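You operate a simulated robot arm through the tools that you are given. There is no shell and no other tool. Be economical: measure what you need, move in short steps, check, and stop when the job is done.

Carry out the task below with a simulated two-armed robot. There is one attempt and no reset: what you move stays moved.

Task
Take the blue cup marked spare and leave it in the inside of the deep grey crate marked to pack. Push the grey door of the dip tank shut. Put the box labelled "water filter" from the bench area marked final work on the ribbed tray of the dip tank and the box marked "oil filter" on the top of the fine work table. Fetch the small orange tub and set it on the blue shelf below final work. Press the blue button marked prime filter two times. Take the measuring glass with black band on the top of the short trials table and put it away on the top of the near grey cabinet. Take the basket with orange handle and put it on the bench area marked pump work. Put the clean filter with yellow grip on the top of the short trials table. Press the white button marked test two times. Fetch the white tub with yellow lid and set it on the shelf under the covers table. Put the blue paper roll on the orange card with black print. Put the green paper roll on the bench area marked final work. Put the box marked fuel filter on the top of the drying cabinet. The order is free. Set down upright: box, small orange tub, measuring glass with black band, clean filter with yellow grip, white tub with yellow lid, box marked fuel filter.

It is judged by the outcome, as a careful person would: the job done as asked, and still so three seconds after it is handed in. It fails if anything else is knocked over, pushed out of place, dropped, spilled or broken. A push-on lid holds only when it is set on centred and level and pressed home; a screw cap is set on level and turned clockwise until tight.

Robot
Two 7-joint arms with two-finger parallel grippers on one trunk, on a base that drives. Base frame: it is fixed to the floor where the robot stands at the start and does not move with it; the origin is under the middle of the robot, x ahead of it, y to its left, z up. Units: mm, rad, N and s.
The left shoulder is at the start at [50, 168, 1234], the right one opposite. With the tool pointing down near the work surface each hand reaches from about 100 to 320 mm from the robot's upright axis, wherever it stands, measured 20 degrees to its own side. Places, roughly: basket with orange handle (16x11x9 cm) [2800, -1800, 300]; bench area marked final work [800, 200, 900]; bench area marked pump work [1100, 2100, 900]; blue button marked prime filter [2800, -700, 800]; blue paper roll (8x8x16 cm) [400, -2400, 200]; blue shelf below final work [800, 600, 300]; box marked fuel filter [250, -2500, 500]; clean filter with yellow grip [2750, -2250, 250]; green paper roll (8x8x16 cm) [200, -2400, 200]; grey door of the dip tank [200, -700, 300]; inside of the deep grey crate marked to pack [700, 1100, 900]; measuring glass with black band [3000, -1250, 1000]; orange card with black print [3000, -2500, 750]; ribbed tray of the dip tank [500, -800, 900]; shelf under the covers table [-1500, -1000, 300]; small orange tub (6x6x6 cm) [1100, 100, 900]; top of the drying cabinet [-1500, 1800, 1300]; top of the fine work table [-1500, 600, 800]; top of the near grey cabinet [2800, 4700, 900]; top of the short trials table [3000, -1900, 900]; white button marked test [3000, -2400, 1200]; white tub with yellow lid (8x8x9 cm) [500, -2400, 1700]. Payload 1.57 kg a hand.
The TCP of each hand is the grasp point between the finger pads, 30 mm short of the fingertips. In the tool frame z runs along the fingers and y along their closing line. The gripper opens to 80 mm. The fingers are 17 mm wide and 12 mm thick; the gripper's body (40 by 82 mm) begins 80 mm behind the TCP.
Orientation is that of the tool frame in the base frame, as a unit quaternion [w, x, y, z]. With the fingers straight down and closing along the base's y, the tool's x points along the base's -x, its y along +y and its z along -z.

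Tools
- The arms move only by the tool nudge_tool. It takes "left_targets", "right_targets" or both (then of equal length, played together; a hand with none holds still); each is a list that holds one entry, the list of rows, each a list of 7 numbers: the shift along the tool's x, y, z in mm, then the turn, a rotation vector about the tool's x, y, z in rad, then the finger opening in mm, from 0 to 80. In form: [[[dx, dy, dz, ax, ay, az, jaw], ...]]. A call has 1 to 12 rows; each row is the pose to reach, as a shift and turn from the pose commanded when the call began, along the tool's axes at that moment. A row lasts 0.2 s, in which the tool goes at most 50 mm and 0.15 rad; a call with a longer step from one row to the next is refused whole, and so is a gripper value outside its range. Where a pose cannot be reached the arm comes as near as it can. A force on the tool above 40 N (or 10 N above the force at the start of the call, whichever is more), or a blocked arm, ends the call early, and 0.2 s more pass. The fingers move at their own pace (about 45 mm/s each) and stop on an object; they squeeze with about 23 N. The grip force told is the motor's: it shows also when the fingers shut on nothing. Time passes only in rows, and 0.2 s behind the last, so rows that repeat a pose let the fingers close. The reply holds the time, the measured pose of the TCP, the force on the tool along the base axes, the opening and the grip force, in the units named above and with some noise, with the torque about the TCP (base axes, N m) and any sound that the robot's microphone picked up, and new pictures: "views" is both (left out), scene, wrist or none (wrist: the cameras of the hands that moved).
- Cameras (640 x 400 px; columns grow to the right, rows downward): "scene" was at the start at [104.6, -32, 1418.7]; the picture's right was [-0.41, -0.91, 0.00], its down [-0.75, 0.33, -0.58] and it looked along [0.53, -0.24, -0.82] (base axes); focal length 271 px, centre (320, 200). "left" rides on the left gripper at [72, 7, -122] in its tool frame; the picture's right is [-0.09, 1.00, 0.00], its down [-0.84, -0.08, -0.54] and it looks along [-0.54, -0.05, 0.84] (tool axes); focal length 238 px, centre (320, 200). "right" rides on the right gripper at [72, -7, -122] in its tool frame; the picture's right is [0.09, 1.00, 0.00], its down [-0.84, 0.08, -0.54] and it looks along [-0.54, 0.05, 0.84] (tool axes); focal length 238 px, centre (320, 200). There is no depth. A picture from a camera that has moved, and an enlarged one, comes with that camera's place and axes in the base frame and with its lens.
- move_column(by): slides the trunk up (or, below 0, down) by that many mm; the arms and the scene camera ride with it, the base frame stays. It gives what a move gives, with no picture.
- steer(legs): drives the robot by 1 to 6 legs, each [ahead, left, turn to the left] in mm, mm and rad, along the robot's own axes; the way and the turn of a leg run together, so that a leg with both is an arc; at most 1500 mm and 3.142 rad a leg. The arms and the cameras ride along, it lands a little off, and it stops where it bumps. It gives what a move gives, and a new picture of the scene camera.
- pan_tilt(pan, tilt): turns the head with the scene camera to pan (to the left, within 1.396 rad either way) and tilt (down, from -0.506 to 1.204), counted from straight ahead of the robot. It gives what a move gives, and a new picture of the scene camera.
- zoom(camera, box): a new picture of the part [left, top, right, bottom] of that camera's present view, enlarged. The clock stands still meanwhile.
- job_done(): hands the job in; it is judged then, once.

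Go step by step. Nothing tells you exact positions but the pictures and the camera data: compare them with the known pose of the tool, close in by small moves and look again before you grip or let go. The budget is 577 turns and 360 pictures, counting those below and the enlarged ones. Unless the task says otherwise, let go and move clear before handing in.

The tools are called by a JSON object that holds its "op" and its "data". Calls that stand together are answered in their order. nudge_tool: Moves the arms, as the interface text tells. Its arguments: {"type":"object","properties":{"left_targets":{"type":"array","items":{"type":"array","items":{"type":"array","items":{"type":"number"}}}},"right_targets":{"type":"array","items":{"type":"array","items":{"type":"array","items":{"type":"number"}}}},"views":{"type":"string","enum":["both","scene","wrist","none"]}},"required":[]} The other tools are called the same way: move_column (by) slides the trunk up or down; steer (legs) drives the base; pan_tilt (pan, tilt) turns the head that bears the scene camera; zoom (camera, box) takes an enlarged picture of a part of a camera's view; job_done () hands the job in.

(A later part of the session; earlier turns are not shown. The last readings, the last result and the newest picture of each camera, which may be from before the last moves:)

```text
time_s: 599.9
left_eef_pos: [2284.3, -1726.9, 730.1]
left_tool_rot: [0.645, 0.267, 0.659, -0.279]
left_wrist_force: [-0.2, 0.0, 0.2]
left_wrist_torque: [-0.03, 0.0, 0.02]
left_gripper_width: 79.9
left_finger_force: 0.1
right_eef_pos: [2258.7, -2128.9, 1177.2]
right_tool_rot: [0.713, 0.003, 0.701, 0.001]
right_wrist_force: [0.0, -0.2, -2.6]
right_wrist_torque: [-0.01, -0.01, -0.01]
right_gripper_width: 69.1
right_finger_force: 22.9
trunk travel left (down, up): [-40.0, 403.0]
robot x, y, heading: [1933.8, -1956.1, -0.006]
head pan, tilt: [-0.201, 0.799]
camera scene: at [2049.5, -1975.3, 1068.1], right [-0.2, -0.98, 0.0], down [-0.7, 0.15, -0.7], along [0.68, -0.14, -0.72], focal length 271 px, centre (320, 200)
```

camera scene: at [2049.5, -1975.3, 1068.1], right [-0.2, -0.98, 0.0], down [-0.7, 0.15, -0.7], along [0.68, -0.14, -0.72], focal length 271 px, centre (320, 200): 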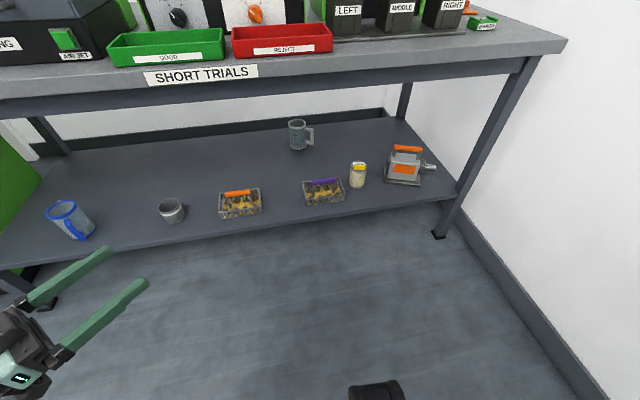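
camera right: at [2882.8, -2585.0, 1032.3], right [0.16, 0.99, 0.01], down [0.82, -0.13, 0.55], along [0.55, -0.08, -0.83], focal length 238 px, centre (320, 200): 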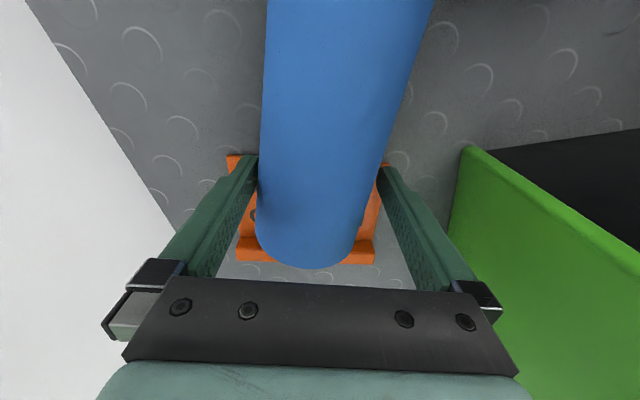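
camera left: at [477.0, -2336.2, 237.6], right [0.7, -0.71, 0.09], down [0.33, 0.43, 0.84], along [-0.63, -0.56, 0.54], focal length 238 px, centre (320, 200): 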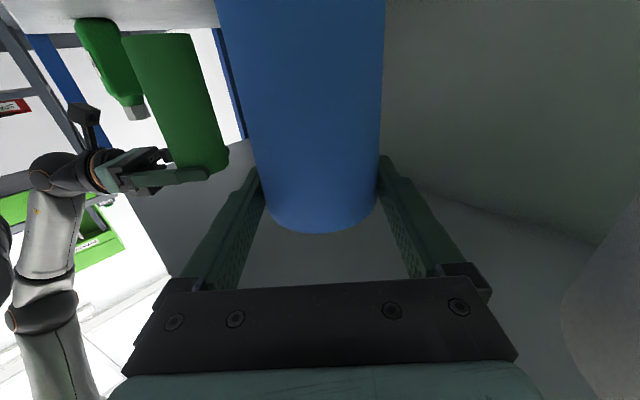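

Roll is upright in the level right hand. Raise the left hand above table height before approaching.

{"op": "nudge_tool", "data": {"left_targets": [[[-40, 0, -10, 0, 0, 0, 80], [-80, 0, -20, 0, 0, 0, 80], [-120, 0, -20, 0, 0, 0, 80], [-160, 0, -20, 0, 0, 0, 80], [-200, 0, -20, 0, 0, 0, 80], [-240, 0, -20, 0, 0, 0, 80], [-280, 0, -20, 0, 0, 0, 80], [-320, 0, -20, 0, 0, 0, 80], [-360, 0, -20, 0, 0, 0, 80], [-400, 0, -20, 0, 0, 0, 80]]], "views": "none"}}

```text
time_s: 602.1
left_eef_pos: [2321.6, -1767.9, 842.5]
left_tool_rot: [0.647, 0.265, 0.658, -0.278]
left_wrist_force: [-1.0, 0.0, -0.1]
left_wrist_torque: [0.03, -0.03, 0.0]
left_gripper_width: 79.8
left_finger_force: 0.2
left hand out of reach, approached as far as the arm can: row 1, 2, 3, 4, 5, 6, 7, 8, 9, 10
right_eef_pos: [2259.1, -2128.5, 1176.1]
right_tool_rot: [0.712, 0.002, 0.702, 0.002]
right_wrist_force: [-0.1, -0.1, -1.4]
right_wrist_torque: [0.03, 0.0, -0.04]
right_gripper_width: 69.1
right_finger_force: 23.1
trunk travel left (down, up): [-40.0, 403.0]
robot x, y, heading: [1932.7, -1959.7, -0.003]
head pan, tilt: [-0.201, 0.799]
```

{"op": "nudge_tool", "data": {"left_targets": [[[-41, -7, -3, -0.087, 0, 0, 80], [-82, -14, -5, -0.174, 0, 0, 80], [-123, -20, -8, -0.262, 0, 0, 80], [-164, -27, -10, -0.349, 0, 0, 80], [-206, -34, -13, -0.436, 0, 0, 80], [-247, -41, -15, -0.523, 0, 0, 80], [-288, -48, -18, -0.61, 0, 0, 80], [-329, -54, -20, -0.698, 0, 0, 80], [-370, -61, -23, -0.785, 0, 0, 80]]], "views": "none"}}

```text
time_s: 604.1
left_eef_pos: [2268.9, -1792.2, 1213.5]
left_tool_rot: [0.698, -0.002, 0.716, -0.004]
left_wrist_force: [-0.1, 0.5, 0.8]
left_wrist_torque: [0.01, 0.03, -0.01]
left_gripper_width: 80.0
left_finger_force: 0.1
left hand out of reach, approached as far as the arm can: row 1, 2, 3, 4, 5
right_eef_pos: [2257.6, -2128.9, 1174.8]
right_tool_rot: [0.712, 0.003, 0.702, 0.001]
right_wrist_force: [-0.1, -0.2, -2.2]
right_wrist_torque: [-0.01, 0.05, -0.01]
right_gripper_width: 69.0
right_finger_force: 22.9
trunk travel left (down, up): [-40.0, 403.0]
robot x, y, heading: [1932.0, -1955.8, -0.001]
head pan, tilt: [-0.201, 0.799]
```

Extend the right hand forward and outward here, then drive so the roll comes over the card.

{"op": "nudge_tool", "data": {"right_targets": [[[5, -18, 44, 0, 0, 0, 50], [10, -37, 88, 0, 0, 0, 50], [15, -56, 132, 0, 0, 0, 50], [20, -74, 176, 0, 0, 0, 50], [25, -93, 220, 0, 0, 0, 50], [30, -112, 265, 0, 0, 0, 50], [30, -130, 300, 0, 0, 0, 50]]], "views": "none"}}

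{"op": "steer", "data": {"legs": [[0, -350, 0], [330, 0, 0]]}}

```text
time_s: 605.7
left_eef_pos: [2270.2, -1792.7, 1212.4]
left_tool_rot: [0.699, -0.001, 0.716, -0.005]
left_wrist_force: [-1.1, -0.4, -0.3]
left_wrist_torque: [0.01, -0.01, -0.02]
left_gripper_width: 80.3
left_finger_force: 0.0
right_eef_pos: [2560.3, -2256.6, 1150.3]
right_tool_rot: [0.712, 0.002, 0.702, 0.002]
right_wrist_force: [0.0, 0.4, -1.3]
right_wrist_torque: [0.01, 0.0, 0.0]
right_gripper_width: 68.9
right_finger_force: 22.8
trunk travel left (down, up): [-40.0, 403.0]
robot x, y, heading: [1931.6, -1951.5, -0.007]
head pan, tilt: [-0.201, 0.799]
```

```text
time_s: 609.7
left_eef_pos: [2592.7, -2145.0, 1214.1]
left_tool_rot: [0.699, -0.002, 0.715, -0.004]
left_wrist_force: [-0.8, 0.5, -0.3]
left_wrist_torque: [-0.01, 0.03, 0.0]
left_gripper_width: 79.9
left_finger_force: 0.0
right_eef_pos: [2883.7, -2608.9, 1150.1]
right_tool_rot: [0.713, 0.001, 0.702, 0.004]
right_wrist_force: [0.2, 0.2, -1.2]
right_wrist_torque: [0.0, 0.0, 0.01]
right_gripper_width: 68.6
right_finger_force: 23.0
trunk travel left (down, up): [-40.0, 403.0]
robot x, y, heading: [2255.6, -2312.5, 0.001]
head pan, tilt: [-0.201, 0.799]
camera scene: at [2373.2, -2329.3, 1068.1], right [-0.2, -0.98, 0.0], down [-0.7, 0.14, -0.7], along [0.68, -0.14, -0.72], focal length 271 px, centre (320, 200)
```

scene: 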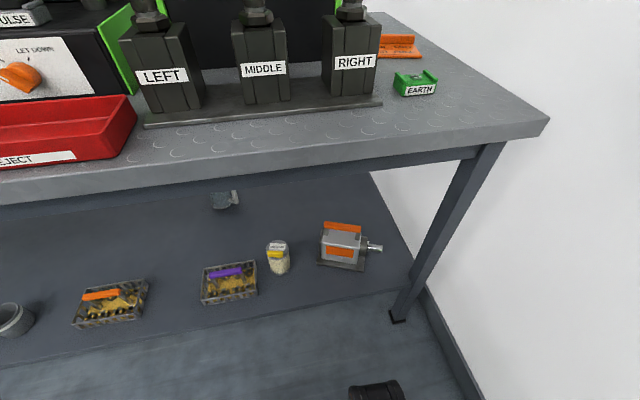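

Drive ahead the last 100 mm and look level.

{"op": "steer", "data": {"legs": [[101, 0, 0]]}}

{"op": "pan_tilt", "data": {"pan": -0.45, "tilt": 0.3}}

```text
time_s: 610.9
left_eef_pos: [2692.2, -2144.3, 1214.1]
left_tool_rot: [0.698, -0.003, 0.716, -0.003]
left_wrist_force: [0.5, -0.3, -0.9]
left_wrist_torque: [0.02, 0.0, 0.04]
left_gripper_width: 79.9
left_finger_force: 0.0
right_eef_pos: [2984.1, -2608.3, 1150.2]
right_tool_rot: [0.712, 0.002, 0.702, 0.003]
right_wrist_force: [-0.8, 0.0, -1.4]
right_wrist_torque: [0.03, 0.03, 0.03]
right_gripper_width: 69.0
right_finger_force: 22.8
trunk travel left (down, up): [-40.0, 403.0]
robot x, y, heading: [2355.7, -2316.7, 0.002]
head pan, tilt: [-0.201, 0.799]
camera scene: at [2471.8, -2329.2, 1068.1], right [-0.2, -0.98, 0.0], down [-0.7, 0.14, -0.7], along [0.68, -0.14, -0.72], focal length 271 px, centre (320, 200)
```

scene: 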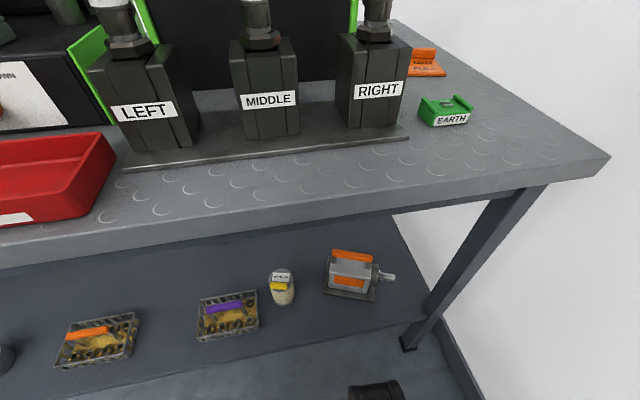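

```text
time_s: 611.8
left_eef_pos: [2690.6, -2143.7, 1213.4]
left_tool_rot: [0.699, -0.003, 0.715, -0.003]
left_wrist_force: [0.6, 0.3, 0.3]
left_wrist_torque: [0.06, 0.02, 0.03]
left_gripper_width: 79.7
left_finger_force: 0.1
right_eef_pos: [2983.8, -2606.8, 1149.6]
right_tool_rot: [0.712, 0.001, 0.702, 0.004]
right_wrist_force: [0.5, 0.1, -2.7]
right_wrist_torque: [0.04, 0.0, 0.0]
right_gripper_width: 68.7
right_finger_force: 23.5
trunk travel left (down, up): [-40.0, 403.0]
robot x, y, heading: [2349.6, -2308.6, 0.002]
head pan, tilt: [-0.45, 0.3]
camera scene: at [2476.8, -2353.7, 1112.4], right [-0.43, -0.9, 0.0], down [-0.27, 0.13, -0.95], along [0.86, -0.41, -0.3], focal length 271 px, centre (320, 200)
```

scene: 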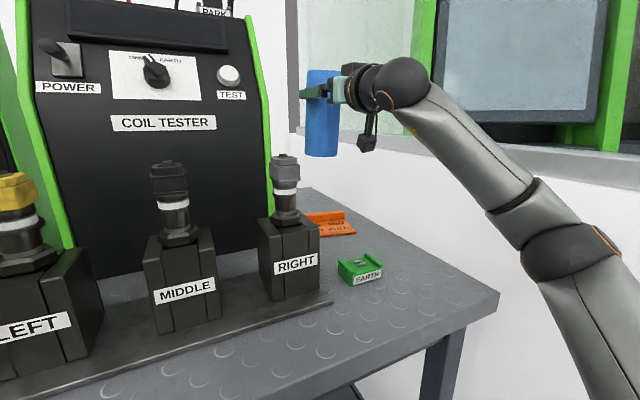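

The roll hangs vertically above the card. Lower it gently.

{"op": "nudge_tool", "data": {"right_targets": [[[45, -8, 0, 0, 0, 0, 50], [90, -8, 0, 0, 0, 0, 50], [125, -8, 0, 0, 0, 0, 50], [140, -8, 0, 0, 0, 0, 50], [148, -8, 0, 0, 0, 0, 50], [156, -8, 0, 0, 0, 0, 50], [164, -8, 0, 0, 0, 0, 50]]], "views": "scene"}}

```text
time_s: 613.4
left_eef_pos: [2689.9, -2127.9, 1212.8]
left_tool_rot: [0.699, -0.009, 0.715, -0.009]
left_wrist_force: [0.6, -0.5, -0.1]
left_wrist_torque: [-0.03, -0.02, -0.01]
left_gripper_width: 80.4
left_finger_force: 0.1
right_eef_pos: [2984.2, -2597.0, 998.1]
right_tool_rot: [0.717, -0.008, 0.697, 0.002]
right_wrist_force: [-2.1, -0.4, 8.8]
right_wrist_torque: [-0.3, -0.39, -0.06]
right_gripper_width: 68.8
right_finger_force: 22.7
trunk travel left (down, up): [-40.0, 403.0]
robot x, y, heading: [2356.4, -2310.0, 0.001]
head pan, tilt: [-0.45, 0.3]
camera scene: at [2475.4, -2340.5, 1113.8], right [-0.43, -0.9, 0.01], down [-0.26, 0.11, -0.96], along [0.86, -0.42, -0.29], focal length 271 px, centre (320, 200)
```

scene: 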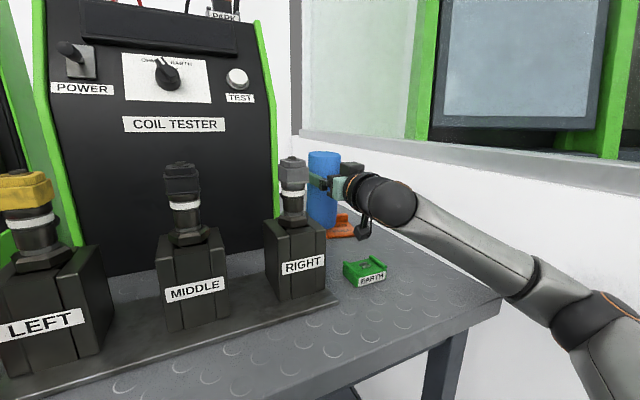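

Check closely before releasing.

{"op": "zoom", "data": {"camera": "scene", "box": [270, 140, 390, 260]}}

{"op": "zoom", "data": {"camera": "right", "box": [0, 0, 640, 400]}}

```text
3.33 times, centred on (330, 200) of scene
camera zoom: at [2475.4, -2340.5, 1113.8], right [-0.43, -0.9, 0.01], down [-0.26, 0.11, -0.96], along [0.86, -0.42, -0.29], focal length 905 px, centre (287, 200)
```

zoom: 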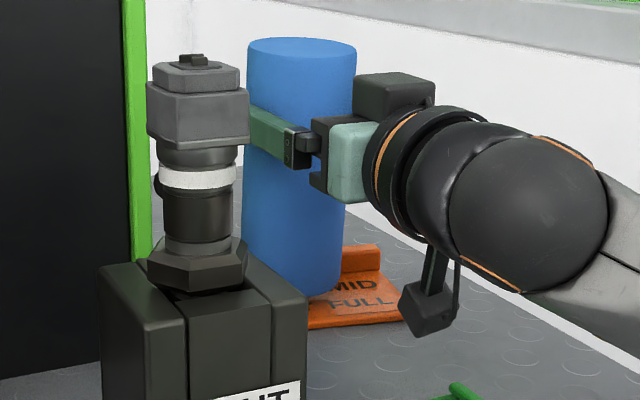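

```text
1.00 times, centred on (320, 200) of right
camera zoom: at [2865.0, -2606.1, 923.3], right [-0.01, 0.99, -0.1], down [-0.57, 0.08, 0.82], along [0.82, 0.07, 0.56], focal length 238 px, centre (320, 200)
```

zoom: 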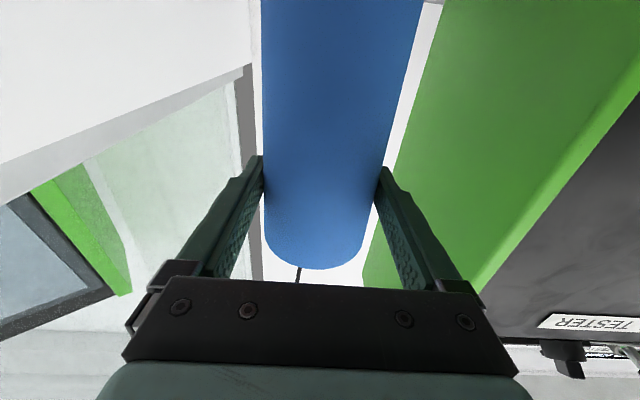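

Possibly touching the rear lip. Raise slightly, shift 14 mm towards me, and lower again to compare height.

{"op": "nudge_tool", "data": {"right_targets": [[[-12, 0, 0, 0, 0.02, 0, 50], [-12, 0, -14, 0, 0.02, 0, 50], [-4, 0, -14, 0, 0.02, 0, 50], [2, 0, -14, 0, 0.02, 0, 50], [8, 0, -14, 0, 0.02, 0, 50], [14, 0, -14, 0, 0.02, 0, 50], [20, 0, -14, 0, 0.02, 0, 50]]], "views": "none"}}

```text
time_s: 615.2
left_eef_pos: [2685.7, -2124.1, 1211.1]
left_tool_rot: [0.7, -0.012, 0.714, -0.007]
left_wrist_force: [1.3, -0.4, -0.7]
left_wrist_torque: [0.02, -0.02, 0.02]
left_gripper_width: 80.0
left_finger_force: 0.0
right_eef_pos: [2969.9, -2584.1, 985.6]
right_tool_rot: [0.716, -0.015, 0.698, 0.01]
right_wrist_force: [-0.8, 0.3, 0.5]
right_wrist_torque: [0.04, 0.12, -0.03]
right_gripper_width: 68.9
right_finger_force: 22.6
trunk travel left (down, up): [-40.0, 403.0]
robot x, y, heading: [2353.4, -2309.8, 0.006]
head pan, tilt: [-0.45, 0.3]
stopped in row 7 (right hand): the arm was blocked; the commanded pose is now the measured one
```

Nearly at card height with the elbow brushing the wall. Use the column to lower the last bit.

{"op": "move_column", "data": {"by": -5}}

{"op": "zoom", "data": {"camera": "scene", "box": [250, 130, 410, 270]}}

```text
time_s: 615.7
left_eef_pos: [2687.2, -2122.8, 1205.2]
left_tool_rot: [0.7, -0.012, 0.714, -0.009]
left_wrist_force: [0.2, -0.1, -0.5]
left_wrist_torque: [0.02, -0.01, 0.02]
left_gripper_width: 80.1
left_finger_force: 0.0
right_eef_pos: [2969.0, -2583.8, 986.0]
right_tool_rot: [0.719, -0.014, 0.695, 0.007]
right_wrist_force: [0.5, -0.2, 12.3]
right_wrist_torque: [-0.12, 0.06, 0.02]
right_gripper_width: 68.7
right_finger_force: 23.0
trunk travel left (down, up): [-35.0, 408.0]
robot x, y, heading: [2356.4, -2307.2, 0.003]
head pan, tilt: [-0.45, 0.3]
```

```text
2.86 times, centred on (330, 200) of scene
camera zoom: at [2473.4, -2335.1, 1108.6], right [-0.43, -0.9, 0.02], down [-0.26, 0.11, -0.96], along [0.86, -0.42, -0.28], focal length 776 px, centre (291, 200)
```

zoom: 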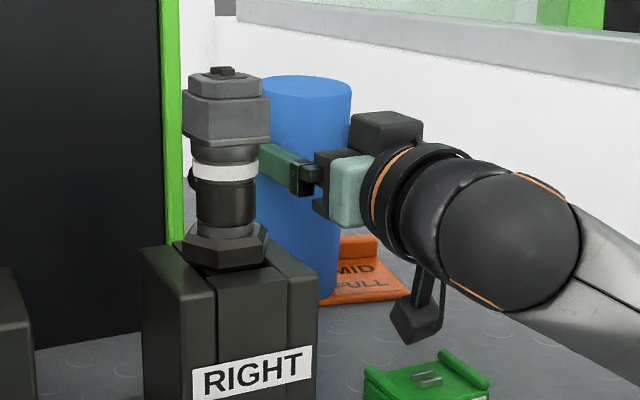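

Firm, centred contact. Release and withdraw straight back.

{"op": "nudge_tool", "data": {"right_targets": [[[-2, 0, 0, 0, 0, 0, 60], [-2, 0, 0, 0, 0, 0, 74], [-2, 0, 0, 0, 0, 0, 80], [-2, 0, 0, 0, 0, 0, 80], [-2, 0, -30, 0, 0, 0, 80], [-2, 0, -65, 0, 0, 0, 80], [-4, 0, -105, 0, 0, 0, 80], [-10, 0, -145, 0, 0, 0, 80]]], "views": "scene"}}

```text
time_s: 617.1
left_eef_pos: [2687.5, -2110.0, 1206.8]
left_tool_rot: [0.7, -0.017, 0.714, -0.006]
left_wrist_force: [0.7, 0.0, 0.0]
left_wrist_torque: [0.01, 0.0, -0.02]
left_gripper_width: 80.1
left_finger_force: 0.0
right_eef_pos: [2926.3, -2543.5, 988.3]
right_tool_rot: [0.719, -0.04, 0.694, 0.022]
right_wrist_force: [-14.9, -32.4, 1.3]
right_wrist_torque: [-3.29, 1.66, 4.03]
right_gripper_width: 79.8
right_finger_force: 0.2
trunk travel left (down, up): [-35.0, 408.0]
robot x, y, heading: [2358.7, -2305.0, 0.023]
head pan, tilt: [-0.45, 0.3]
stopped in row 6 (right hand): the force on the tool passed its limit (the readings are from after the stop); the commanded pose is now the measured one
camera scene: at [2477.7, -2325.4, 1109.9], right [-0.42, -0.91, 0.02], down [-0.27, 0.1, -0.96], along [0.87, -0.41, -0.28], focal length 271 px, centre (320, 200)
```

scene: 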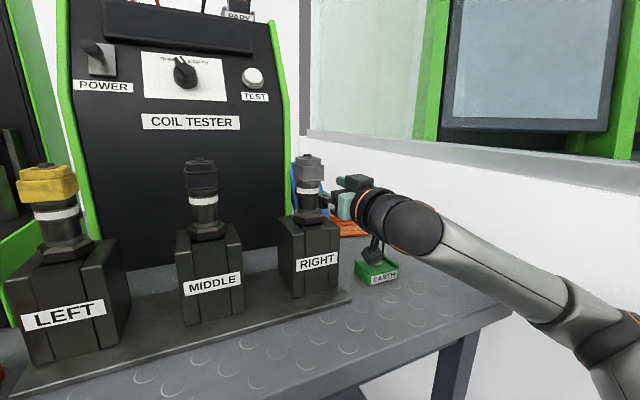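

The arm is wedged between wall and the RIGHT coil. Raise the column to lift the hand clear.

{"op": "move_column", "data": {"by": 100}}

{"op": "zoom", "data": {"camera": "scene", "box": [160, 80, 480, 320]}}

```text
time_s: 617.7
left_eef_pos: [2685.3, -2117.5, 1225.3]
left_tool_rot: [0.699, -0.011, 0.715, -0.002]
left_wrist_force: [0.3, 0.3, 0.1]
left_wrist_torque: [0.0, 0.03, -0.03]
left_gripper_width: 79.9
left_finger_force: 0.1
right_eef_pos: [2928.5, -2544.8, 986.8]
right_tool_rot: [0.709, -0.035, 0.704, 0.032]
right_wrist_force: [0.4, 0.1, 0.0]
right_wrist_torque: [-0.01, -0.02, 0.0]
right_gripper_width: 80.1
right_finger_force: 0.0
trunk travel left (down, up): [-51.0, 392.0]
robot x, y, heading: [2355.9, -2298.6, 0.019]
head pan, tilt: [-0.45, 0.3]
stopped: the force on the tool passed its limit (the readings are from after the stop); the commanded pose is now the measured one
```

```text
1.67 times, centred on (320, 200) of scene
camera zoom: at [2475.4, -2331.0, 1125.4], right [-0.42, -0.91, 0.01], down [-0.27, 0.12, -0.96], along [0.87, -0.4, -0.29], focal length 452 px, centre (320, 200)
```

zoom: 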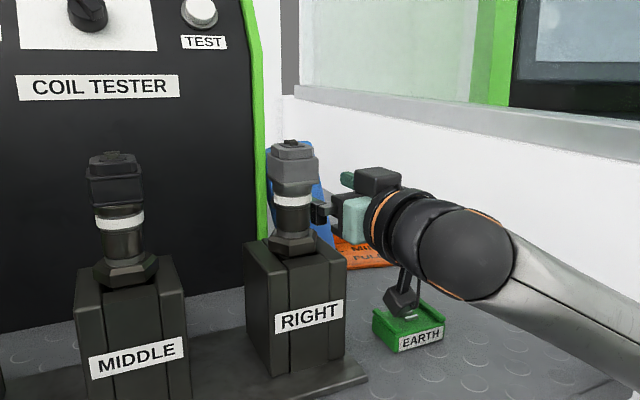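

Force is gone now. Back the base straight out so the arm keeps its shape.

{"op": "steer", "data": {"legs": [[-300, 0, 0]]}}

{"op": "pan_tilt", "data": {"pan": -0.4, "tilt": 0.4}}

```text
time_s: 619.9
left_eef_pos: [2381.8, -2121.6, 1224.3]
left_tool_rot: [0.699, -0.014, 0.715, 0.003]
left_wrist_force: [0.1, -0.6, 0.0]
left_wrist_torque: [-0.02, -0.04, 0.04]
left_gripper_width: 79.9
left_finger_force: 0.1
right_eef_pos: [2627.1, -2533.4, 984.5]
right_tool_rot: [0.708, -0.045, 0.703, 0.047]
right_wrist_force: [0.5, 0.9, 0.2]
right_wrist_torque: [0.03, -0.01, 0.04]
right_gripper_width: 80.1
right_finger_force: 0.1
trunk travel left (down, up): [-51.0, 392.0]
robot x, y, heading: [2053.7, -2296.8, 0.025]
head pan, tilt: [-0.45, 0.3]
stopped in leg 1: the robot was blocked; the commanded pose is now the measured one
camera scene: at [2172.3, -2336.2, 1124.0], right [-0.41, -0.91, 0.01], down [-0.27, 0.12, -0.96], along [0.87, -0.4, -0.29], focal length 271 px, centre (320, 200)
```

scene: 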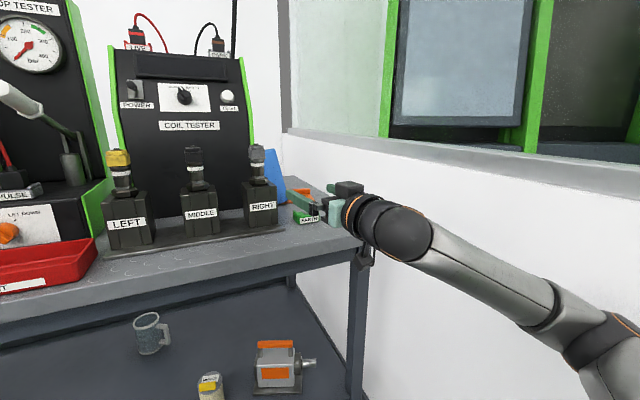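

```text
time_s: 620.6
left_eef_pos: [2381.4, -2120.8, 1223.1]
left_tool_rot: [0.699, -0.014, 0.715, 0.002]
left_wrist_force: [1.0, -0.7, -0.2]
left_wrist_torque: [0.0, 0.02, -0.01]
left_gripper_width: 79.9
left_finger_force: 0.1
right_eef_pos: [2628.2, -2533.1, 982.8]
right_tool_rot: [0.708, -0.044, 0.703, 0.046]
right_wrist_force: [-0.2, 0.0, 0.0]
right_wrist_torque: [0.01, 0.01, 0.0]
right_gripper_width: 79.8
right_finger_force: 0.0
trunk travel left (down, up): [-51.0, 392.0]
robot x, y, heading: [2051.0, -2301.0, 0.023]
head pan, tilt: [-0.4, 0.4]
camera scene: at [2174.0, -2331.4, 1114.5], right [-0.37, -0.93, 0.01], down [-0.36, 0.14, -0.92], along [0.86, -0.34, -0.39], focal length 271 px, centre (320, 200)
```

scene: 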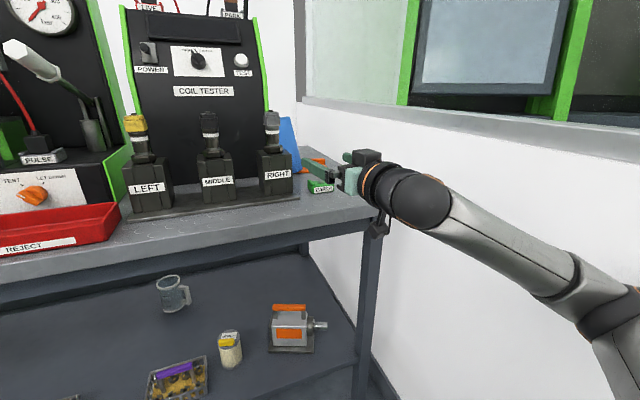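

The roll looks tilted behind the coil; zoom.

{"op": "zoom", "data": {"camera": "scene", "box": [240, 90, 360, 210]}}

```text
3.33 times, centred on (300, 150) of scene
camera zoom: at [2174.0, -2331.4, 1114.5], right [-0.37, -0.93, 0.01], down [-0.36, 0.14, -0.92], along [0.86, -0.34, -0.39], focal length 905 px, centre (387, 367)
```

zoom: 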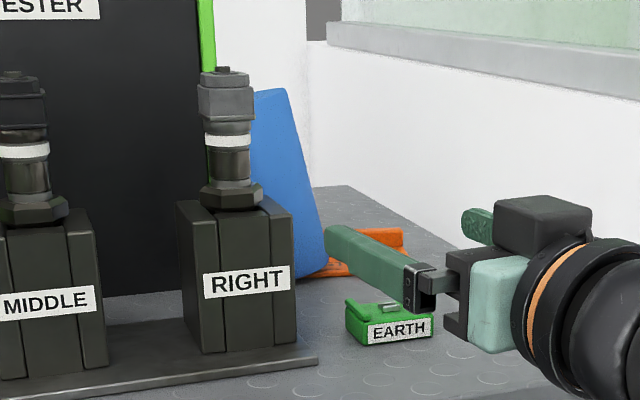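

The roll now leans against the tester's side. Move the base away from the wall and raise the right hand to look from above.

{"op": "steer", "data": {"legs": [[0, 130, -0.023]]}}

{"op": "move_column", "data": {"by": 390}}

{"op": "nudge_tool", "data": {"right_targets": [[[0, 0, 0, 0.05, 0.13, 0, 80], [0, -20, 0, 0.1, 0.26, 0, 80], [0, -40, 0, 0.1, 0.39, 0, 80], [0, -60, 0, 0.1, 0.52, 0, 80], [0, -60, 0, 0.1, 0.65, 0, 80], [0, -60, 0, 0.1, 0.78, 0, 80]]], "views": "none"}}

```text
time_s: 621.9
left_eef_pos: [2385.8, -2007.5, 1225.0]
left_tool_rot: [0.699, -0.003, 0.715, -0.003]
left_wrist_force: [1.3, 0.0, -0.1]
left_wrist_torque: [0.01, -0.01, 0.03]
left_gripper_width: 79.9
left_finger_force: 0.1
right_eef_pos: [2621.3, -2424.1, 981.7]
right_tool_rot: [0.708, -0.032, 0.704, 0.038]
right_wrist_force: [0.2, -0.3, -0.8]
right_wrist_torque: [-0.03, 0.01, -0.03]
right_gripper_width: 79.9
right_finger_force: 0.1
trunk travel left (down, up): [-51.0, 392.0]
robot x, y, heading: [2045.8, -2177.5, 0.003]
head pan, tilt: [-0.4, 0.4]
camera scene: at [2172.2, -2211.9, 1114.3], right [-0.39, -0.92, 0.0], down [-0.36, 0.15, -0.92], along [0.85, -0.36, -0.39], focal length 271 px, centre (320, 200)
```

scene: 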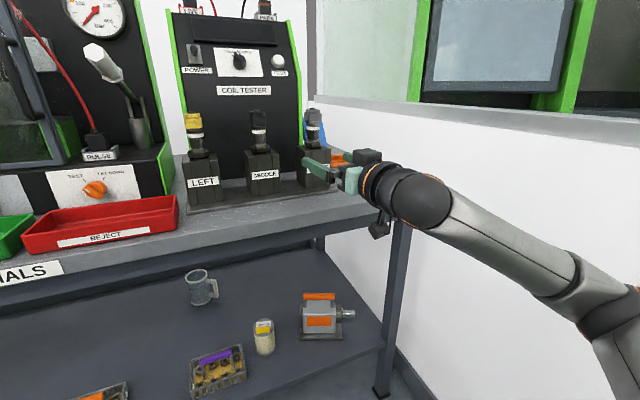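

```text
time_s: 625.6
left_eef_pos: [2385.2, -2006.7, 1614.6]
left_tool_rot: [0.699, -0.003, 0.715, -0.003]
left_wrist_force: [1.3, 0.3, 1.0]
left_wrist_torque: [-0.01, -0.01, 0.01]
left_gripper_width: 79.9
left_finger_force: 0.1
right_eef_pos: [2620.9, -2425.0, 1371.5]
right_tool_rot: [0.709, -0.032, 0.704, 0.039]
right_wrist_force: [-0.5, 0.1, -0.1]
right_wrist_torque: [-0.02, -0.02, 0.0]
right_gripper_width: 80.3
right_finger_force: 0.1
trunk travel left (down, up): [-441.0, 2.0]
robot x, y, heading: [2043.5, -2170.9, -0.0]
head pan, tilt: [-0.4, 0.4]
```

```text
time_s: 627.0
left_eef_pos: [2384.9, -2006.8, 1614.7]
left_tool_rot: [0.698, -0.004, 0.716, -0.003]
left_wrist_force: [0.2, -0.4, 0.4]
left_wrist_torque: [-0.01, 0.03, 0.0]
left_gripper_width: 80.1
left_finger_force: 0.0
right_eef_pos: [2626.0, -2483.8, 1369.2]
right_tool_rot: [0.388, -0.01, 0.922, -0.011]
right_wrist_force: [-0.1, 0.4, -0.4]
right_wrist_torque: [-0.02, 0.04, 0.03]
right_gripper_width: 80.0
right_finger_force: 0.1
trunk travel left (down, up): [-441.0, 2.0]
robot x, y, heading: [2049.7, -2173.1, 0.003]
head pan, tilt: [-0.4, 0.4]
```

Drive closer with the hand high and view from above.

{"op": "steer", "data": {"legs": [[0, -55, 0], [290, 0, 0]]}}

{"op": "zoom", "data": {"camera": "right", "box": [0, 0, 640, 400]}}

```text
time_s: 629.6
left_eef_pos: [2674.1, -2063.5, 1615.2]
left_tool_rot: [0.699, -0.002, 0.715, -0.004]
left_wrist_force: [-0.7, -0.4, 0.5]
left_wrist_torque: [0.01, 0.0, 0.01]
left_gripper_width: 80.0
left_finger_force: 0.0
right_eef_pos: [2915.0, -2540.0, 1368.5]
right_tool_rot: [0.389, -0.009, 0.921, -0.012]
right_wrist_force: [0.3, 0.4, 0.0]
right_wrist_torque: [0.01, 0.03, 0.01]
right_gripper_width: 80.0
right_finger_force: 0.0
trunk travel left (down, up): [-441.0, 2.0]
robot x, y, heading: [2335.8, -2231.2, 0.003]
head pan, tilt: [-0.4, 0.4]
camera scene: at [2461.1, -2267.6, 1504.3], right [-0.39, -0.92, 0.0], down [-0.36, 0.15, -0.92], along [0.85, -0.36, -0.39], focal length 271 px, centre (320, 200)
```

scene: 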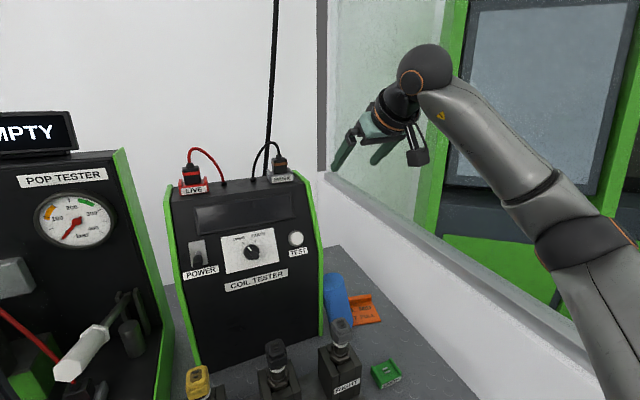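

```text
1.00 times, centred on (320, 200) of right
camera zoom: at [2778.4, -2547.2, 1403.6], right [-0.07, 0.99, -0.09], down [0.2, 0.11, 0.97], along [0.98, 0.05, -0.2], focal length 238 px, centre (320, 200)
```

zoom: 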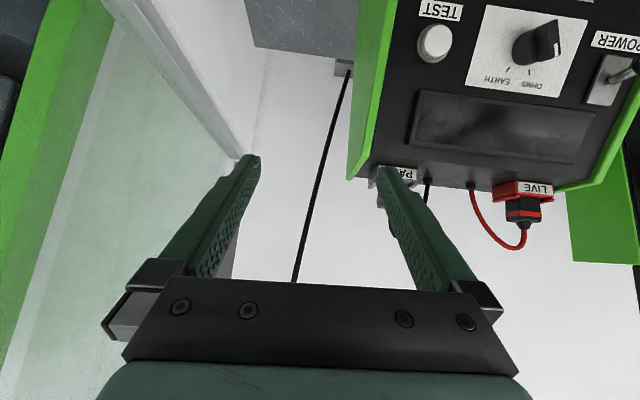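

Point the head down at the roll.

{"op": "pan_tilt", "data": {"pan": -0.6, "tilt": 0.75}}

{"op": "zoom", "data": {"camera": "scene", "box": [190, 80, 350, 220]}}

```text
time_s: 630.4
left_eef_pos: [2674.4, -2062.2, 1614.3]
left_tool_rot: [0.699, -0.002, 0.715, -0.004]
left_wrist_force: [0.3, -0.7, 0.7]
left_wrist_torque: [-0.02, 0.01, 0.0]
left_gripper_width: 80.1
left_finger_force: 0.1
right_eef_pos: [2914.8, -2540.5, 1369.6]
right_tool_rot: [0.389, -0.009, 0.921, -0.011]
right_wrist_force: [-0.2, -0.6, -0.5]
right_wrist_torque: [0.03, -0.04, -0.03]
right_gripper_width: 80.0
right_finger_force: 0.1
trunk travel left (down, up): [-441.0, 2.0]
robot x, y, heading: [2337.0, -2229.4, -0.005]
head pan, tilt: [-0.6, 0.75]
camera scene: at [2443.5, -2278.3, 1473.3], right [-0.57, -0.82, 0.0], down [-0.56, 0.39, -0.73], along [0.6, -0.41, -0.68], focal length 271 px, centre (320, 200)
```

scene: 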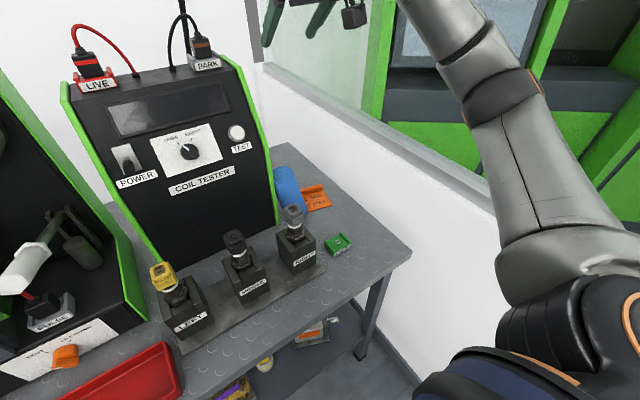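

```text
2.86 times, centred on (270, 150) of scene
camera zoom: at [2443.5, -2278.3, 1473.3], right [-0.57, -0.82, 0.0], down [-0.56, 0.39, -0.73], along [0.6, -0.41, -0.68], focal length 776 px, centre (463, 343)
```

zoom: 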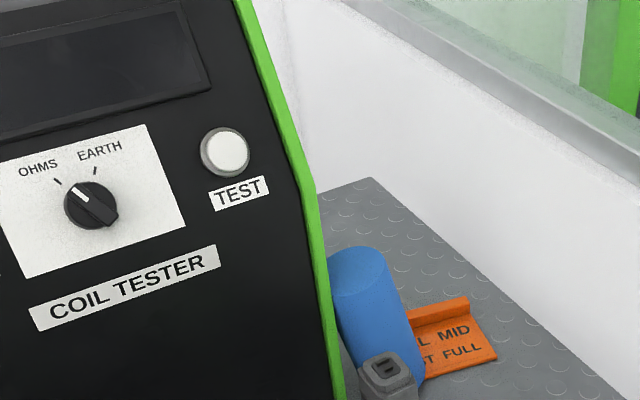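

Plan: approach the leaning roll from the front, fingers 30° below horizontal, one finger slipping between roll and tester. Set pitch and lower the column first.

{"op": "nudge_tool", "data": {"right_targets": [[[20, -4, -10, 0, -0.13, 0, 80], [45, -8, -25, 0, -0.25, 0, 80], [60, -13, -40, 0, -0.25, 0, 80]]], "views": "none"}}

{"op": "move_column", "data": {"by": -350}}

{"op": "zoom", "data": {"camera": "right", "box": [0, 0, 640, 400]}}

```text
time_s: 631.2
left_eef_pos: [2673.5, -2063.5, 1615.0]
left_tool_rot: [0.699, -0.002, 0.715, -0.004]
left_wrist_force: [0.5, -0.1, 0.0]
left_wrist_torque: [0.01, 0.02, 0.01]
left_gripper_width: 79.8
left_finger_force: 0.1
right_eef_pos: [2844.5, -2557.2, 1355.4]
right_tool_rot: [0.501, -0.011, 0.865, -0.01]
right_wrist_force: [0.1, -0.1, 0.1]
right_wrist_torque: [-0.02, 0.03, -0.01]
right_gripper_width: 79.9
right_finger_force: 0.1
trunk travel left (down, up): [-441.0, 2.0]
robot x, y, heading: [2333.5, -2227.5, -0.001]
head pan, tilt: [-0.6, 0.75]
```

```text
time_s: 634.6
left_eef_pos: [2674.1, -2063.7, 1265.0]
left_tool_rot: [0.699, -0.002, 0.715, -0.004]
left_wrist_force: [-0.6, -0.1, 0.2]
left_wrist_torque: [0.0, 0.03, -0.03]
left_gripper_width: 79.9
left_finger_force: 0.0
right_eef_pos: [2845.8, -2556.5, 1004.3]
right_tool_rot: [0.5, -0.012, 0.866, -0.009]
right_wrist_force: [0.6, -0.4, 0.1]
right_wrist_torque: [0.0, -0.02, 0.01]
right_gripper_width: 80.0
right_finger_force: 0.1
trunk travel left (down, up): [-91.0, 352.0]
robot x, y, heading: [2333.2, -2227.8, -0.003]
head pan, tilt: [-0.6, 0.75]
```

```text
1.00 times, centred on (320, 200) of right
camera zoom: at [2704.0, -2564.2, 1003.8], right [-0.05, 0.99, -0.11], down [-0.05, 0.1, 0.99], along [1.0, 0.06, 0.05], focal length 238 px, centre (320, 200)
```

zoom: 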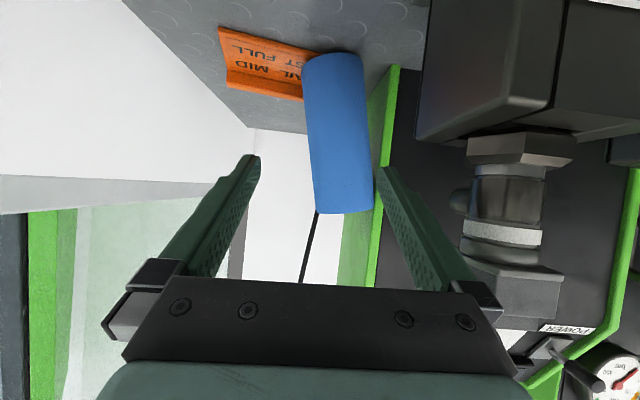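

Very informative: the roll's base is just off the card. A better grip: from above with one finger in the core hole. Raise the column and go above it with a modest tilt.

{"op": "move_column", "data": {"by": 352}}

{"op": "nudge_tool", "data": {"right_targets": [[[-20, 5, 20, 0, 0.13, 0, 60], [-45, 10, 40, 0, 0.26, 0, 50], [-40, 12, 85, 0, 0.39, 0, 45], [-20, 12, 130, 0, 0.52, 0, 45], [0, 12, 175, 0, 0.65, 0, 45]]], "views": "wrist"}}

```text
time_s: 638.0
left_eef_pos: [2673.7, -2063.2, 1616.3]
left_tool_rot: [0.698, -0.002, 0.716, -0.005]
left_wrist_force: [-1.1, 0.0, 0.2]
left_wrist_torque: [0.0, 0.01, 0.01]
left_gripper_width: 79.9
left_finger_force: 0.0
right_eef_pos: [2845.1, -2556.7, 1357.1]
right_tool_rot: [0.5, -0.011, 0.866, -0.01]
right_wrist_force: [-0.2, 0.9, 0.3]
right_wrist_torque: [0.0, 0.03, -0.01]
right_gripper_width: 80.2
right_finger_force: 0.1
trunk travel left (down, up): [-443.0, 0.0]
robot x, y, heading: [2338.2, -2228.4, -0.008]
head pan, tilt: [-0.6, 0.75]
```

```text
time_s: 639.2
left_eef_pos: [2676.2, -2062.1, 1615.2]
left_tool_rot: [0.699, -0.003, 0.716, -0.004]
left_wrist_force: [0.5, -0.2, 0.2]
left_wrist_torque: [-0.03, -0.02, -0.03]
left_gripper_width: 80.0
left_finger_force: 0.0
right_eef_pos: [2996.6, -2542.8, 1267.1]
right_tool_rot: [0.198, -0.009, 0.98, -0.014]
right_wrist_force: [-0.2, -0.8, -0.9]
right_wrist_torque: [0.01, -0.02, -0.04]
right_gripper_width: 45.0
right_finger_force: 0.0
trunk travel left (down, up): [-443.0, 0.0]
robot x, y, heading: [2334.2, -2229.9, 0.004]
head pan, tilt: [-0.6, 0.75]
camera right: at [2883.6, -2546.9, 1352.8], right [-0.1, 0.99, -0.07], down [0.56, 0.11, 0.82], along [0.82, 0.04, -0.57], focal length 238 px, centre (320, 200)
```

right: 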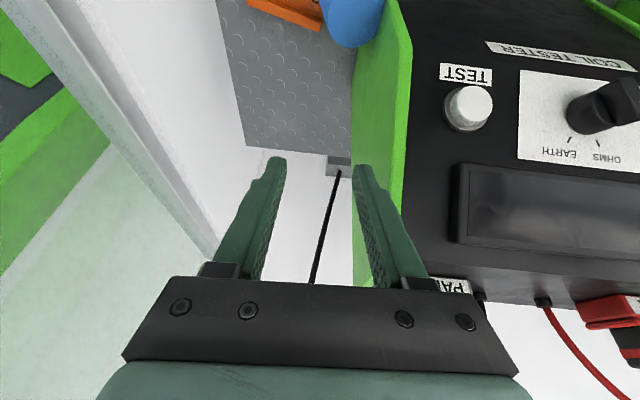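

Lower and pull back a little to see the roll's top.

{"op": "nudge_tool", "data": {"right_targets": [[[25, 0, 32, 0, 0.03, 0, 45], [50, 0, 64, 0, 0.06, 0, 45], [75, 0, 96, 0, 0.1, 0, 45], [100, 0, 128, 0, 0.13, 0, 45]]], "views": "wrist"}}

```text
time_s: 640.2
left_eef_pos: [2674.0, -2063.9, 1616.7]
left_tool_rot: [0.699, -0.003, 0.716, -0.003]
left_wrist_force: [-0.7, 0.1, 0.0]
left_wrist_torque: [0.02, 0.0, 0.01]
left_gripper_width: 79.9
left_finger_force: 0.1
right_eef_pos: [2954.2, -2550.8, 1111.4]
right_tool_rot: [0.133, -0.006, 0.991, -0.012]
right_wrist_force: [0.5, -0.6, 0.6]
right_wrist_torque: [-0.02, 0.01, 0.0]
right_gripper_width: 44.8
right_finger_force: 0.1
trunk travel left (down, up): [-443.0, 0.0]
robot x, y, heading: [2335.2, -2228.9, -0.007]
head pan, tilt: [-0.6, 0.75]
camera right: at [2853.5, -2555.4, 1210.3], right [-0.1, 0.99, -0.05], down [0.66, 0.1, 0.74], along [0.74, 0.04, -0.67], focal length 238 px, centre (320, 200)
```

right: 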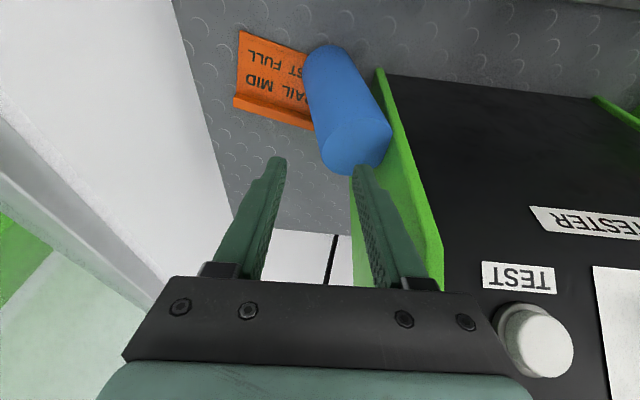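

Roll top is at about (2996,-2512,1005), leaning ~20°. I'll yaw the hand 40° so both fingers clear the tester panel, and position above the roll.

{"op": "nudge_tool", "data": {"right_targets": [[[-4, 5, 9, -0.037, 0, -0.135, 76], [-8, 10, 17, -0.074, 0, -0.27, 76], [-12, 15, 26, -0.111, 0, -0.405, 76], [-17, 20, 34, -0.148, 0, -0.54, 76], [-21, 25, 43, -0.185, 0, -0.675, 76], [-21, 25, 43, -0.185, 0, -0.675, 76]]], "views": "wrist"}}

```text
time_s: 641.6
left_eef_pos: [2674.4, -2062.7, 1615.9]
left_tool_rot: [0.699, -0.003, 0.715, -0.003]
left_wrist_force: [-0.9, 0.5, -0.7]
left_wrist_torque: [-0.01, 0.0, -0.03]
left_gripper_width: 80.4
left_finger_force: 0.1
right_eef_pos: [2888.7, -2519.5, 1095.8]
right_tool_rot: [0.128, -0.213, 0.968, 0.016]
right_wrist_force: [0.0, 0.3, 0.3]
right_wrist_torque: [-0.01, 0.0, 0.03]
right_gripper_width: 76.0
right_finger_force: 0.1
right hand out of reach, approached as far as the arm can: row 2, 3, 4, 5, 6
trunk travel left (down, up): [-443.0, 0.0]
robot x, y, heading: [2338.3, -2231.3, 0.001]
head pan, tilt: [-0.6, 0.75]
camera right: at [2799.0, -2564.1, 1197.0], right [-0.49, 0.87, -0.05], down [0.57, 0.37, 0.73], along [0.65, 0.34, -0.68], focal length 238 px, centre (320, 200)
```

right: 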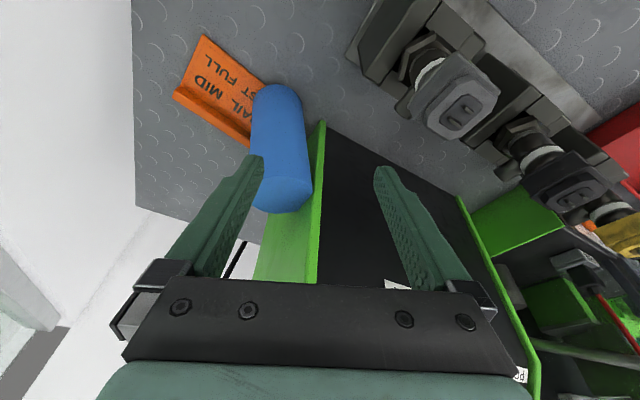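

Out of length; move the base 26 mm ahead and 60 mm right and retry.

{"op": "steer", "data": {"legs": [[0, -62, 0], [26, 0, 0]]}}

{"op": "nudge_tool", "data": {"right_targets": [[[-25, 10, 10, -0.03, 0, -0.1, 76], [-50, 20, 20, -0.06, 0, -0.2, 76], [-75, 30, 25, -0.08, 0, -0.27, 76]]], "views": "wrist"}}

```text
time_s: 643.0
left_eef_pos: [2699.5, -2125.1, 1617.1]
left_tool_rot: [0.699, -0.003, 0.715, -0.003]
left_wrist_force: [0.2, -0.6, -0.3]
left_wrist_torque: [0.02, 0.0, 0.01]
left_gripper_width: 79.8
left_finger_force: 0.1
right_eef_pos: [2914.7, -2580.0, 1096.0]
right_tool_rot: [0.128, -0.213, 0.969, 0.015]
right_wrist_force: [0.5, 0.7, 0.0]
right_wrist_torque: [0.03, 0.01, 0.0]
right_gripper_width: 75.8
right_finger_force: 0.1
trunk travel left (down, up): [-443.0, 0.0]
robot x, y, heading: [2365.1, -2288.1, 0.002]
head pan, tilt: [-0.6, 0.75]
camera scene: at [2469.5, -2339.8, 1475.1], right [-0.56, -0.83, 0.0], down [-0.56, 0.39, -0.73], along [0.6, -0.41, -0.68], focal length 271 px, centre (320, 200)
```

scene: 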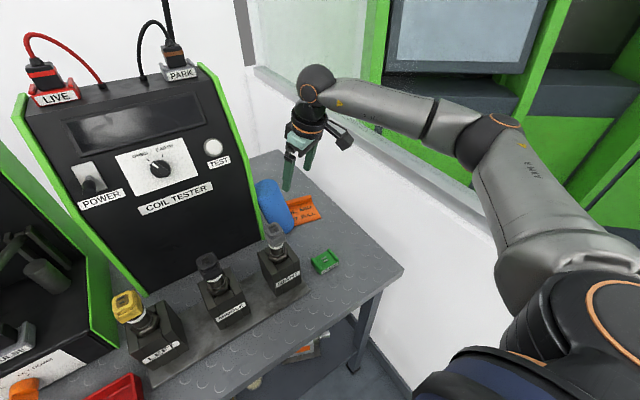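

```text
time_s: 643.8
left_eef_pos: [2695.2, -2126.5, 1618.6]
left_tool_rot: [0.7, -0.002, 0.714, -0.003]
left_wrist_force: [0.6, 0.5, -0.5]
left_wrist_torque: [0.0, 0.02, 0.05]
left_gripper_width: 80.0
left_finger_force: 0.1
right_eef_pos: [2863.9, -2586.1, 1084.6]
right_tool_rot: [0.128, -0.261, 0.957, 0.016]
right_wrist_force: [-0.6, -0.7, -0.7]
right_wrist_torque: [0.01, -0.01, -0.01]
right_gripper_width: 75.9
right_finger_force: 0.2
right hand out of reach, approached as far as the arm can: row 1, 2, 3
trunk travel left (down, up): [-443.0, 0.0]
robot x, y, heading: [2358.9, -2291.0, -0.001]
head pan, tilt: [-0.6, 0.75]
camera right: at [2779.5, -2639.9, 1184.6], right [-0.58, 0.81, -0.06], down [0.53, 0.43, 0.73], along [0.62, 0.39, -0.68], focal length 238 px, centre (320, 200)
```

right: 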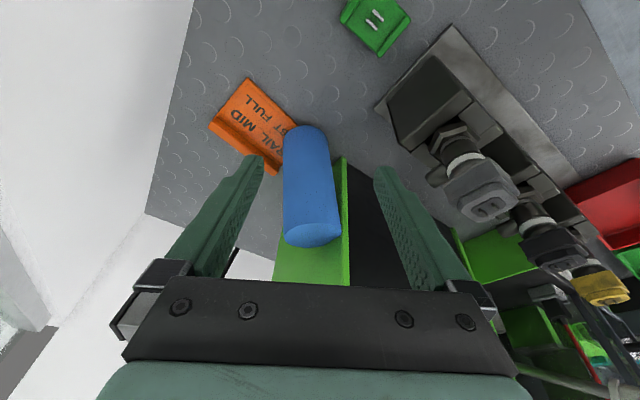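

Yaw isn't possible at this reach. Instead approach from the front with the left finger hugging (5 mm off) the tester panel; first square the hand and set a steeper pitch.

{"op": "nudge_tool", "data": {"right_targets": [[[-4, 6, -10, 0.04, -0.087, 0.08, 80], [-8, 12, -21, 0.079, -0.174, 0.16, 80], [-12, 18, -31, 0.119, -0.26, 0.24, 80], [-15, 24, -42, 0.159, -0.347, 0.32, 80], [-19, 31, -52, 0.198, -0.434, 0.4, 80], [-23, 37, -63, 0.238, -0.521, 0.48, 80]]], "views": "none"}}

{"op": "move_column", "data": {"by": -240}}

```text
time_s: 645.2
left_eef_pos: [2693.9, -2110.2, 1615.5]
left_tool_rot: [0.7, -0.005, 0.714, -0.009]
left_wrist_force: [-1.1, 0.6, -0.7]
left_wrist_torque: [-0.03, 0.05, 0.0]
left_gripper_width: 80.1
left_finger_force: 0.0
right_eef_pos: [2848.4, -2541.7, 1151.8]
right_tool_rot: [0.391, 0.001, 0.92, -0.005]
right_wrist_force: [0.5, 0.3, -0.5]
right_wrist_torque: [0.0, 0.02, -0.05]
right_gripper_width: 79.8
right_finger_force: 0.1
trunk travel left (down, up): [-443.0, 0.0]
robot x, y, heading: [2363.1, -2289.2, 0.002]
head pan, tilt: [-0.6, 0.75]
```

```text
time_s: 647.0
left_eef_pos: [2694.4, -2110.9, 1430.3]
left_tool_rot: [0.7, -0.007, 0.714, -0.006]
left_wrist_force: [0.5, 0.3, 0.2]
left_wrist_torque: [-0.01, -0.02, -0.01]
left_gripper_width: 80.1
left_finger_force: 0.0
right_eef_pos: [2853.6, -2539.5, 979.4]
right_tool_rot: [0.408, 0.001, 0.913, -0.001]
right_wrist_force: [0.0, 0.2, 2.6]
right_wrist_torque: [0.11, 0.0, -0.06]
right_gripper_width: 79.6
right_finger_force: 0.2
trunk travel left (down, up): [-258.0, 184.0]
robot x, y, heading: [2361.3, -2289.5, 0.003]
head pan, tilt: [-0.6, 0.75]
stopped: the force on the tool passed its limit (the readings are from after the stop); the commanded pose is now the measured one
```

Light touch on the RIGHT coil. Raise 30 mm, shift right, then see the situation.

{"op": "nudge_tool", "data": {"right_targets": [[[-16, -8, -18, 0, 0, 0, 80], [-28, -16, -32, 0, 0, 0, 80], [-28, -20, -32, 0, 0, 0, 80]]], "views": "both"}}

```text
time_s: 647.8
left_eef_pos: [2706.7, -2103.9, 1426.6]
left_tool_rot: [0.696, -0.01, 0.718, -0.007]
left_wrist_force: [0.1, 0.7, -0.1]
left_wrist_torque: [0.02, 0.02, 0.0]
left_gripper_width: 79.9
left_finger_force: 0.0
right_eef_pos: [2858.3, -2544.5, 1015.0]
right_tool_rot: [0.4, -0.012, 0.916, 0.005]
right_wrist_force: [0.2, 0.1, -0.3]
right_wrist_torque: [0.01, 0.04, -0.01]
right_gripper_width: 80.3
right_finger_force: 0.0
trunk travel left (down, up): [-258.0, 184.0]
robot x, y, heading: [2360.6, -2285.8, 0.006]
head pan, tilt: [-0.6, 0.75]
camera scene: at [2476.5, -2323.1, 1289.3], right [-0.56, -0.83, 0.02], down [-0.57, 0.37, -0.73], along [0.6, -0.42, -0.68], focal length 271 px, centre (320, 200)
camera right: at [2720.7, -2553.7, 1045.9], right [-0.09, 0.99, -0.07], down [0.17, 0.08, 0.98], along [0.98, 0.07, -0.18], focal length 238 px, centre (320, 200)
```

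scene: 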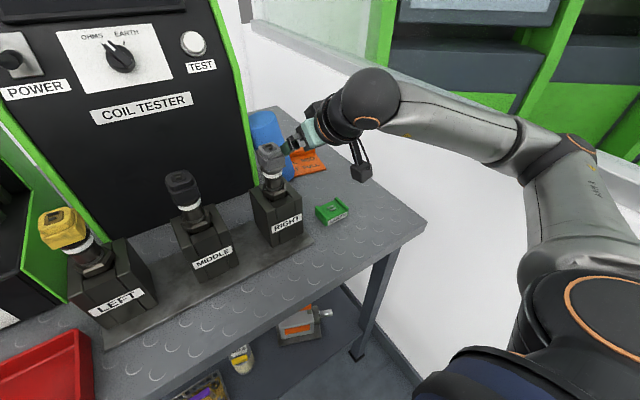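
right: 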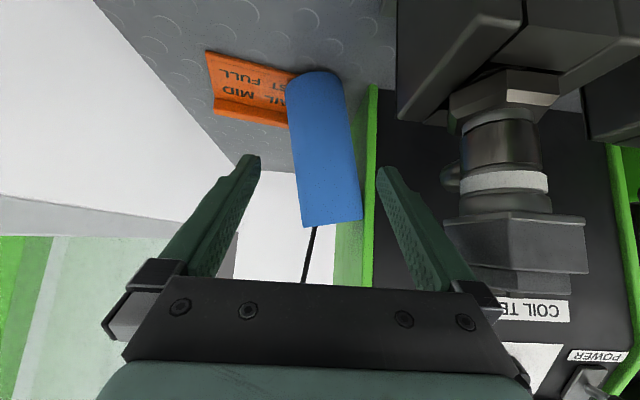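

Plan confirmed. Move forward to x≈2900 past the coil, then descend with the column.

{"op": "nudge_tool", "data": {"right_targets": [[[-14, -3, 15, 0, 0, 0, 80], [-29, -6, 31, 0, 0, 0, 80], [-29, -6, 31, 0, 0, -0.02, 80]]], "views": "none"}}

{"op": "move_column", "data": {"by": -105}}

```text
time_s: 648.6
left_eef_pos: [2694.8, -2117.6, 1430.8]
left_tool_rot: [0.7, -0.005, 0.714, -0.006]
left_wrist_force: [-0.3, 0.4, 0.4]
left_wrist_torque: [-0.01, 0.02, 0.01]
left_gripper_width: 80.1
left_finger_force: 0.0
right_eef_pos: [2890.8, -2570.4, 1022.0]
right_tool_rot: [0.408, -0.007, 0.913, -0.005]
right_wrist_force: [-0.5, 0.2, -0.1]
right_wrist_torque: [-0.01, -0.02, -0.01]
right_gripper_width: 80.1
right_finger_force: 0.1
trunk travel left (down, up): [-258.0, 184.0]
robot x, y, heading: [2362.1, -2293.8, 0.003]
head pan, tilt: [-0.6, 0.75]
```

```text
time_s: 650.0
left_eef_pos: [2697.6, -2118.8, 1326.9]
left_tool_rot: [0.7, -0.005, 0.714, -0.005]
left_wrist_force: [-0.4, 0.9, 0.8]
left_wrist_torque: [0.0, 0.01, 0.0]
left_gripper_width: 80.2
left_finger_force: 0.0
right_eef_pos: [2893.7, -2568.2, 914.5]
right_tool_rot: [0.405, -0.009, 0.914, -0.002]
right_wrist_force: [-0.5, 0.2, 0.5]
right_wrist_torque: [0.0, 0.02, -0.07]
right_gripper_width: 79.9
right_finger_force: 0.0
trunk travel left (down, up): [-153.0, 289.0]
robot x, y, heading: [2365.2, -2293.8, -0.001]
head pan, tilt: [-0.6, 0.75]
```

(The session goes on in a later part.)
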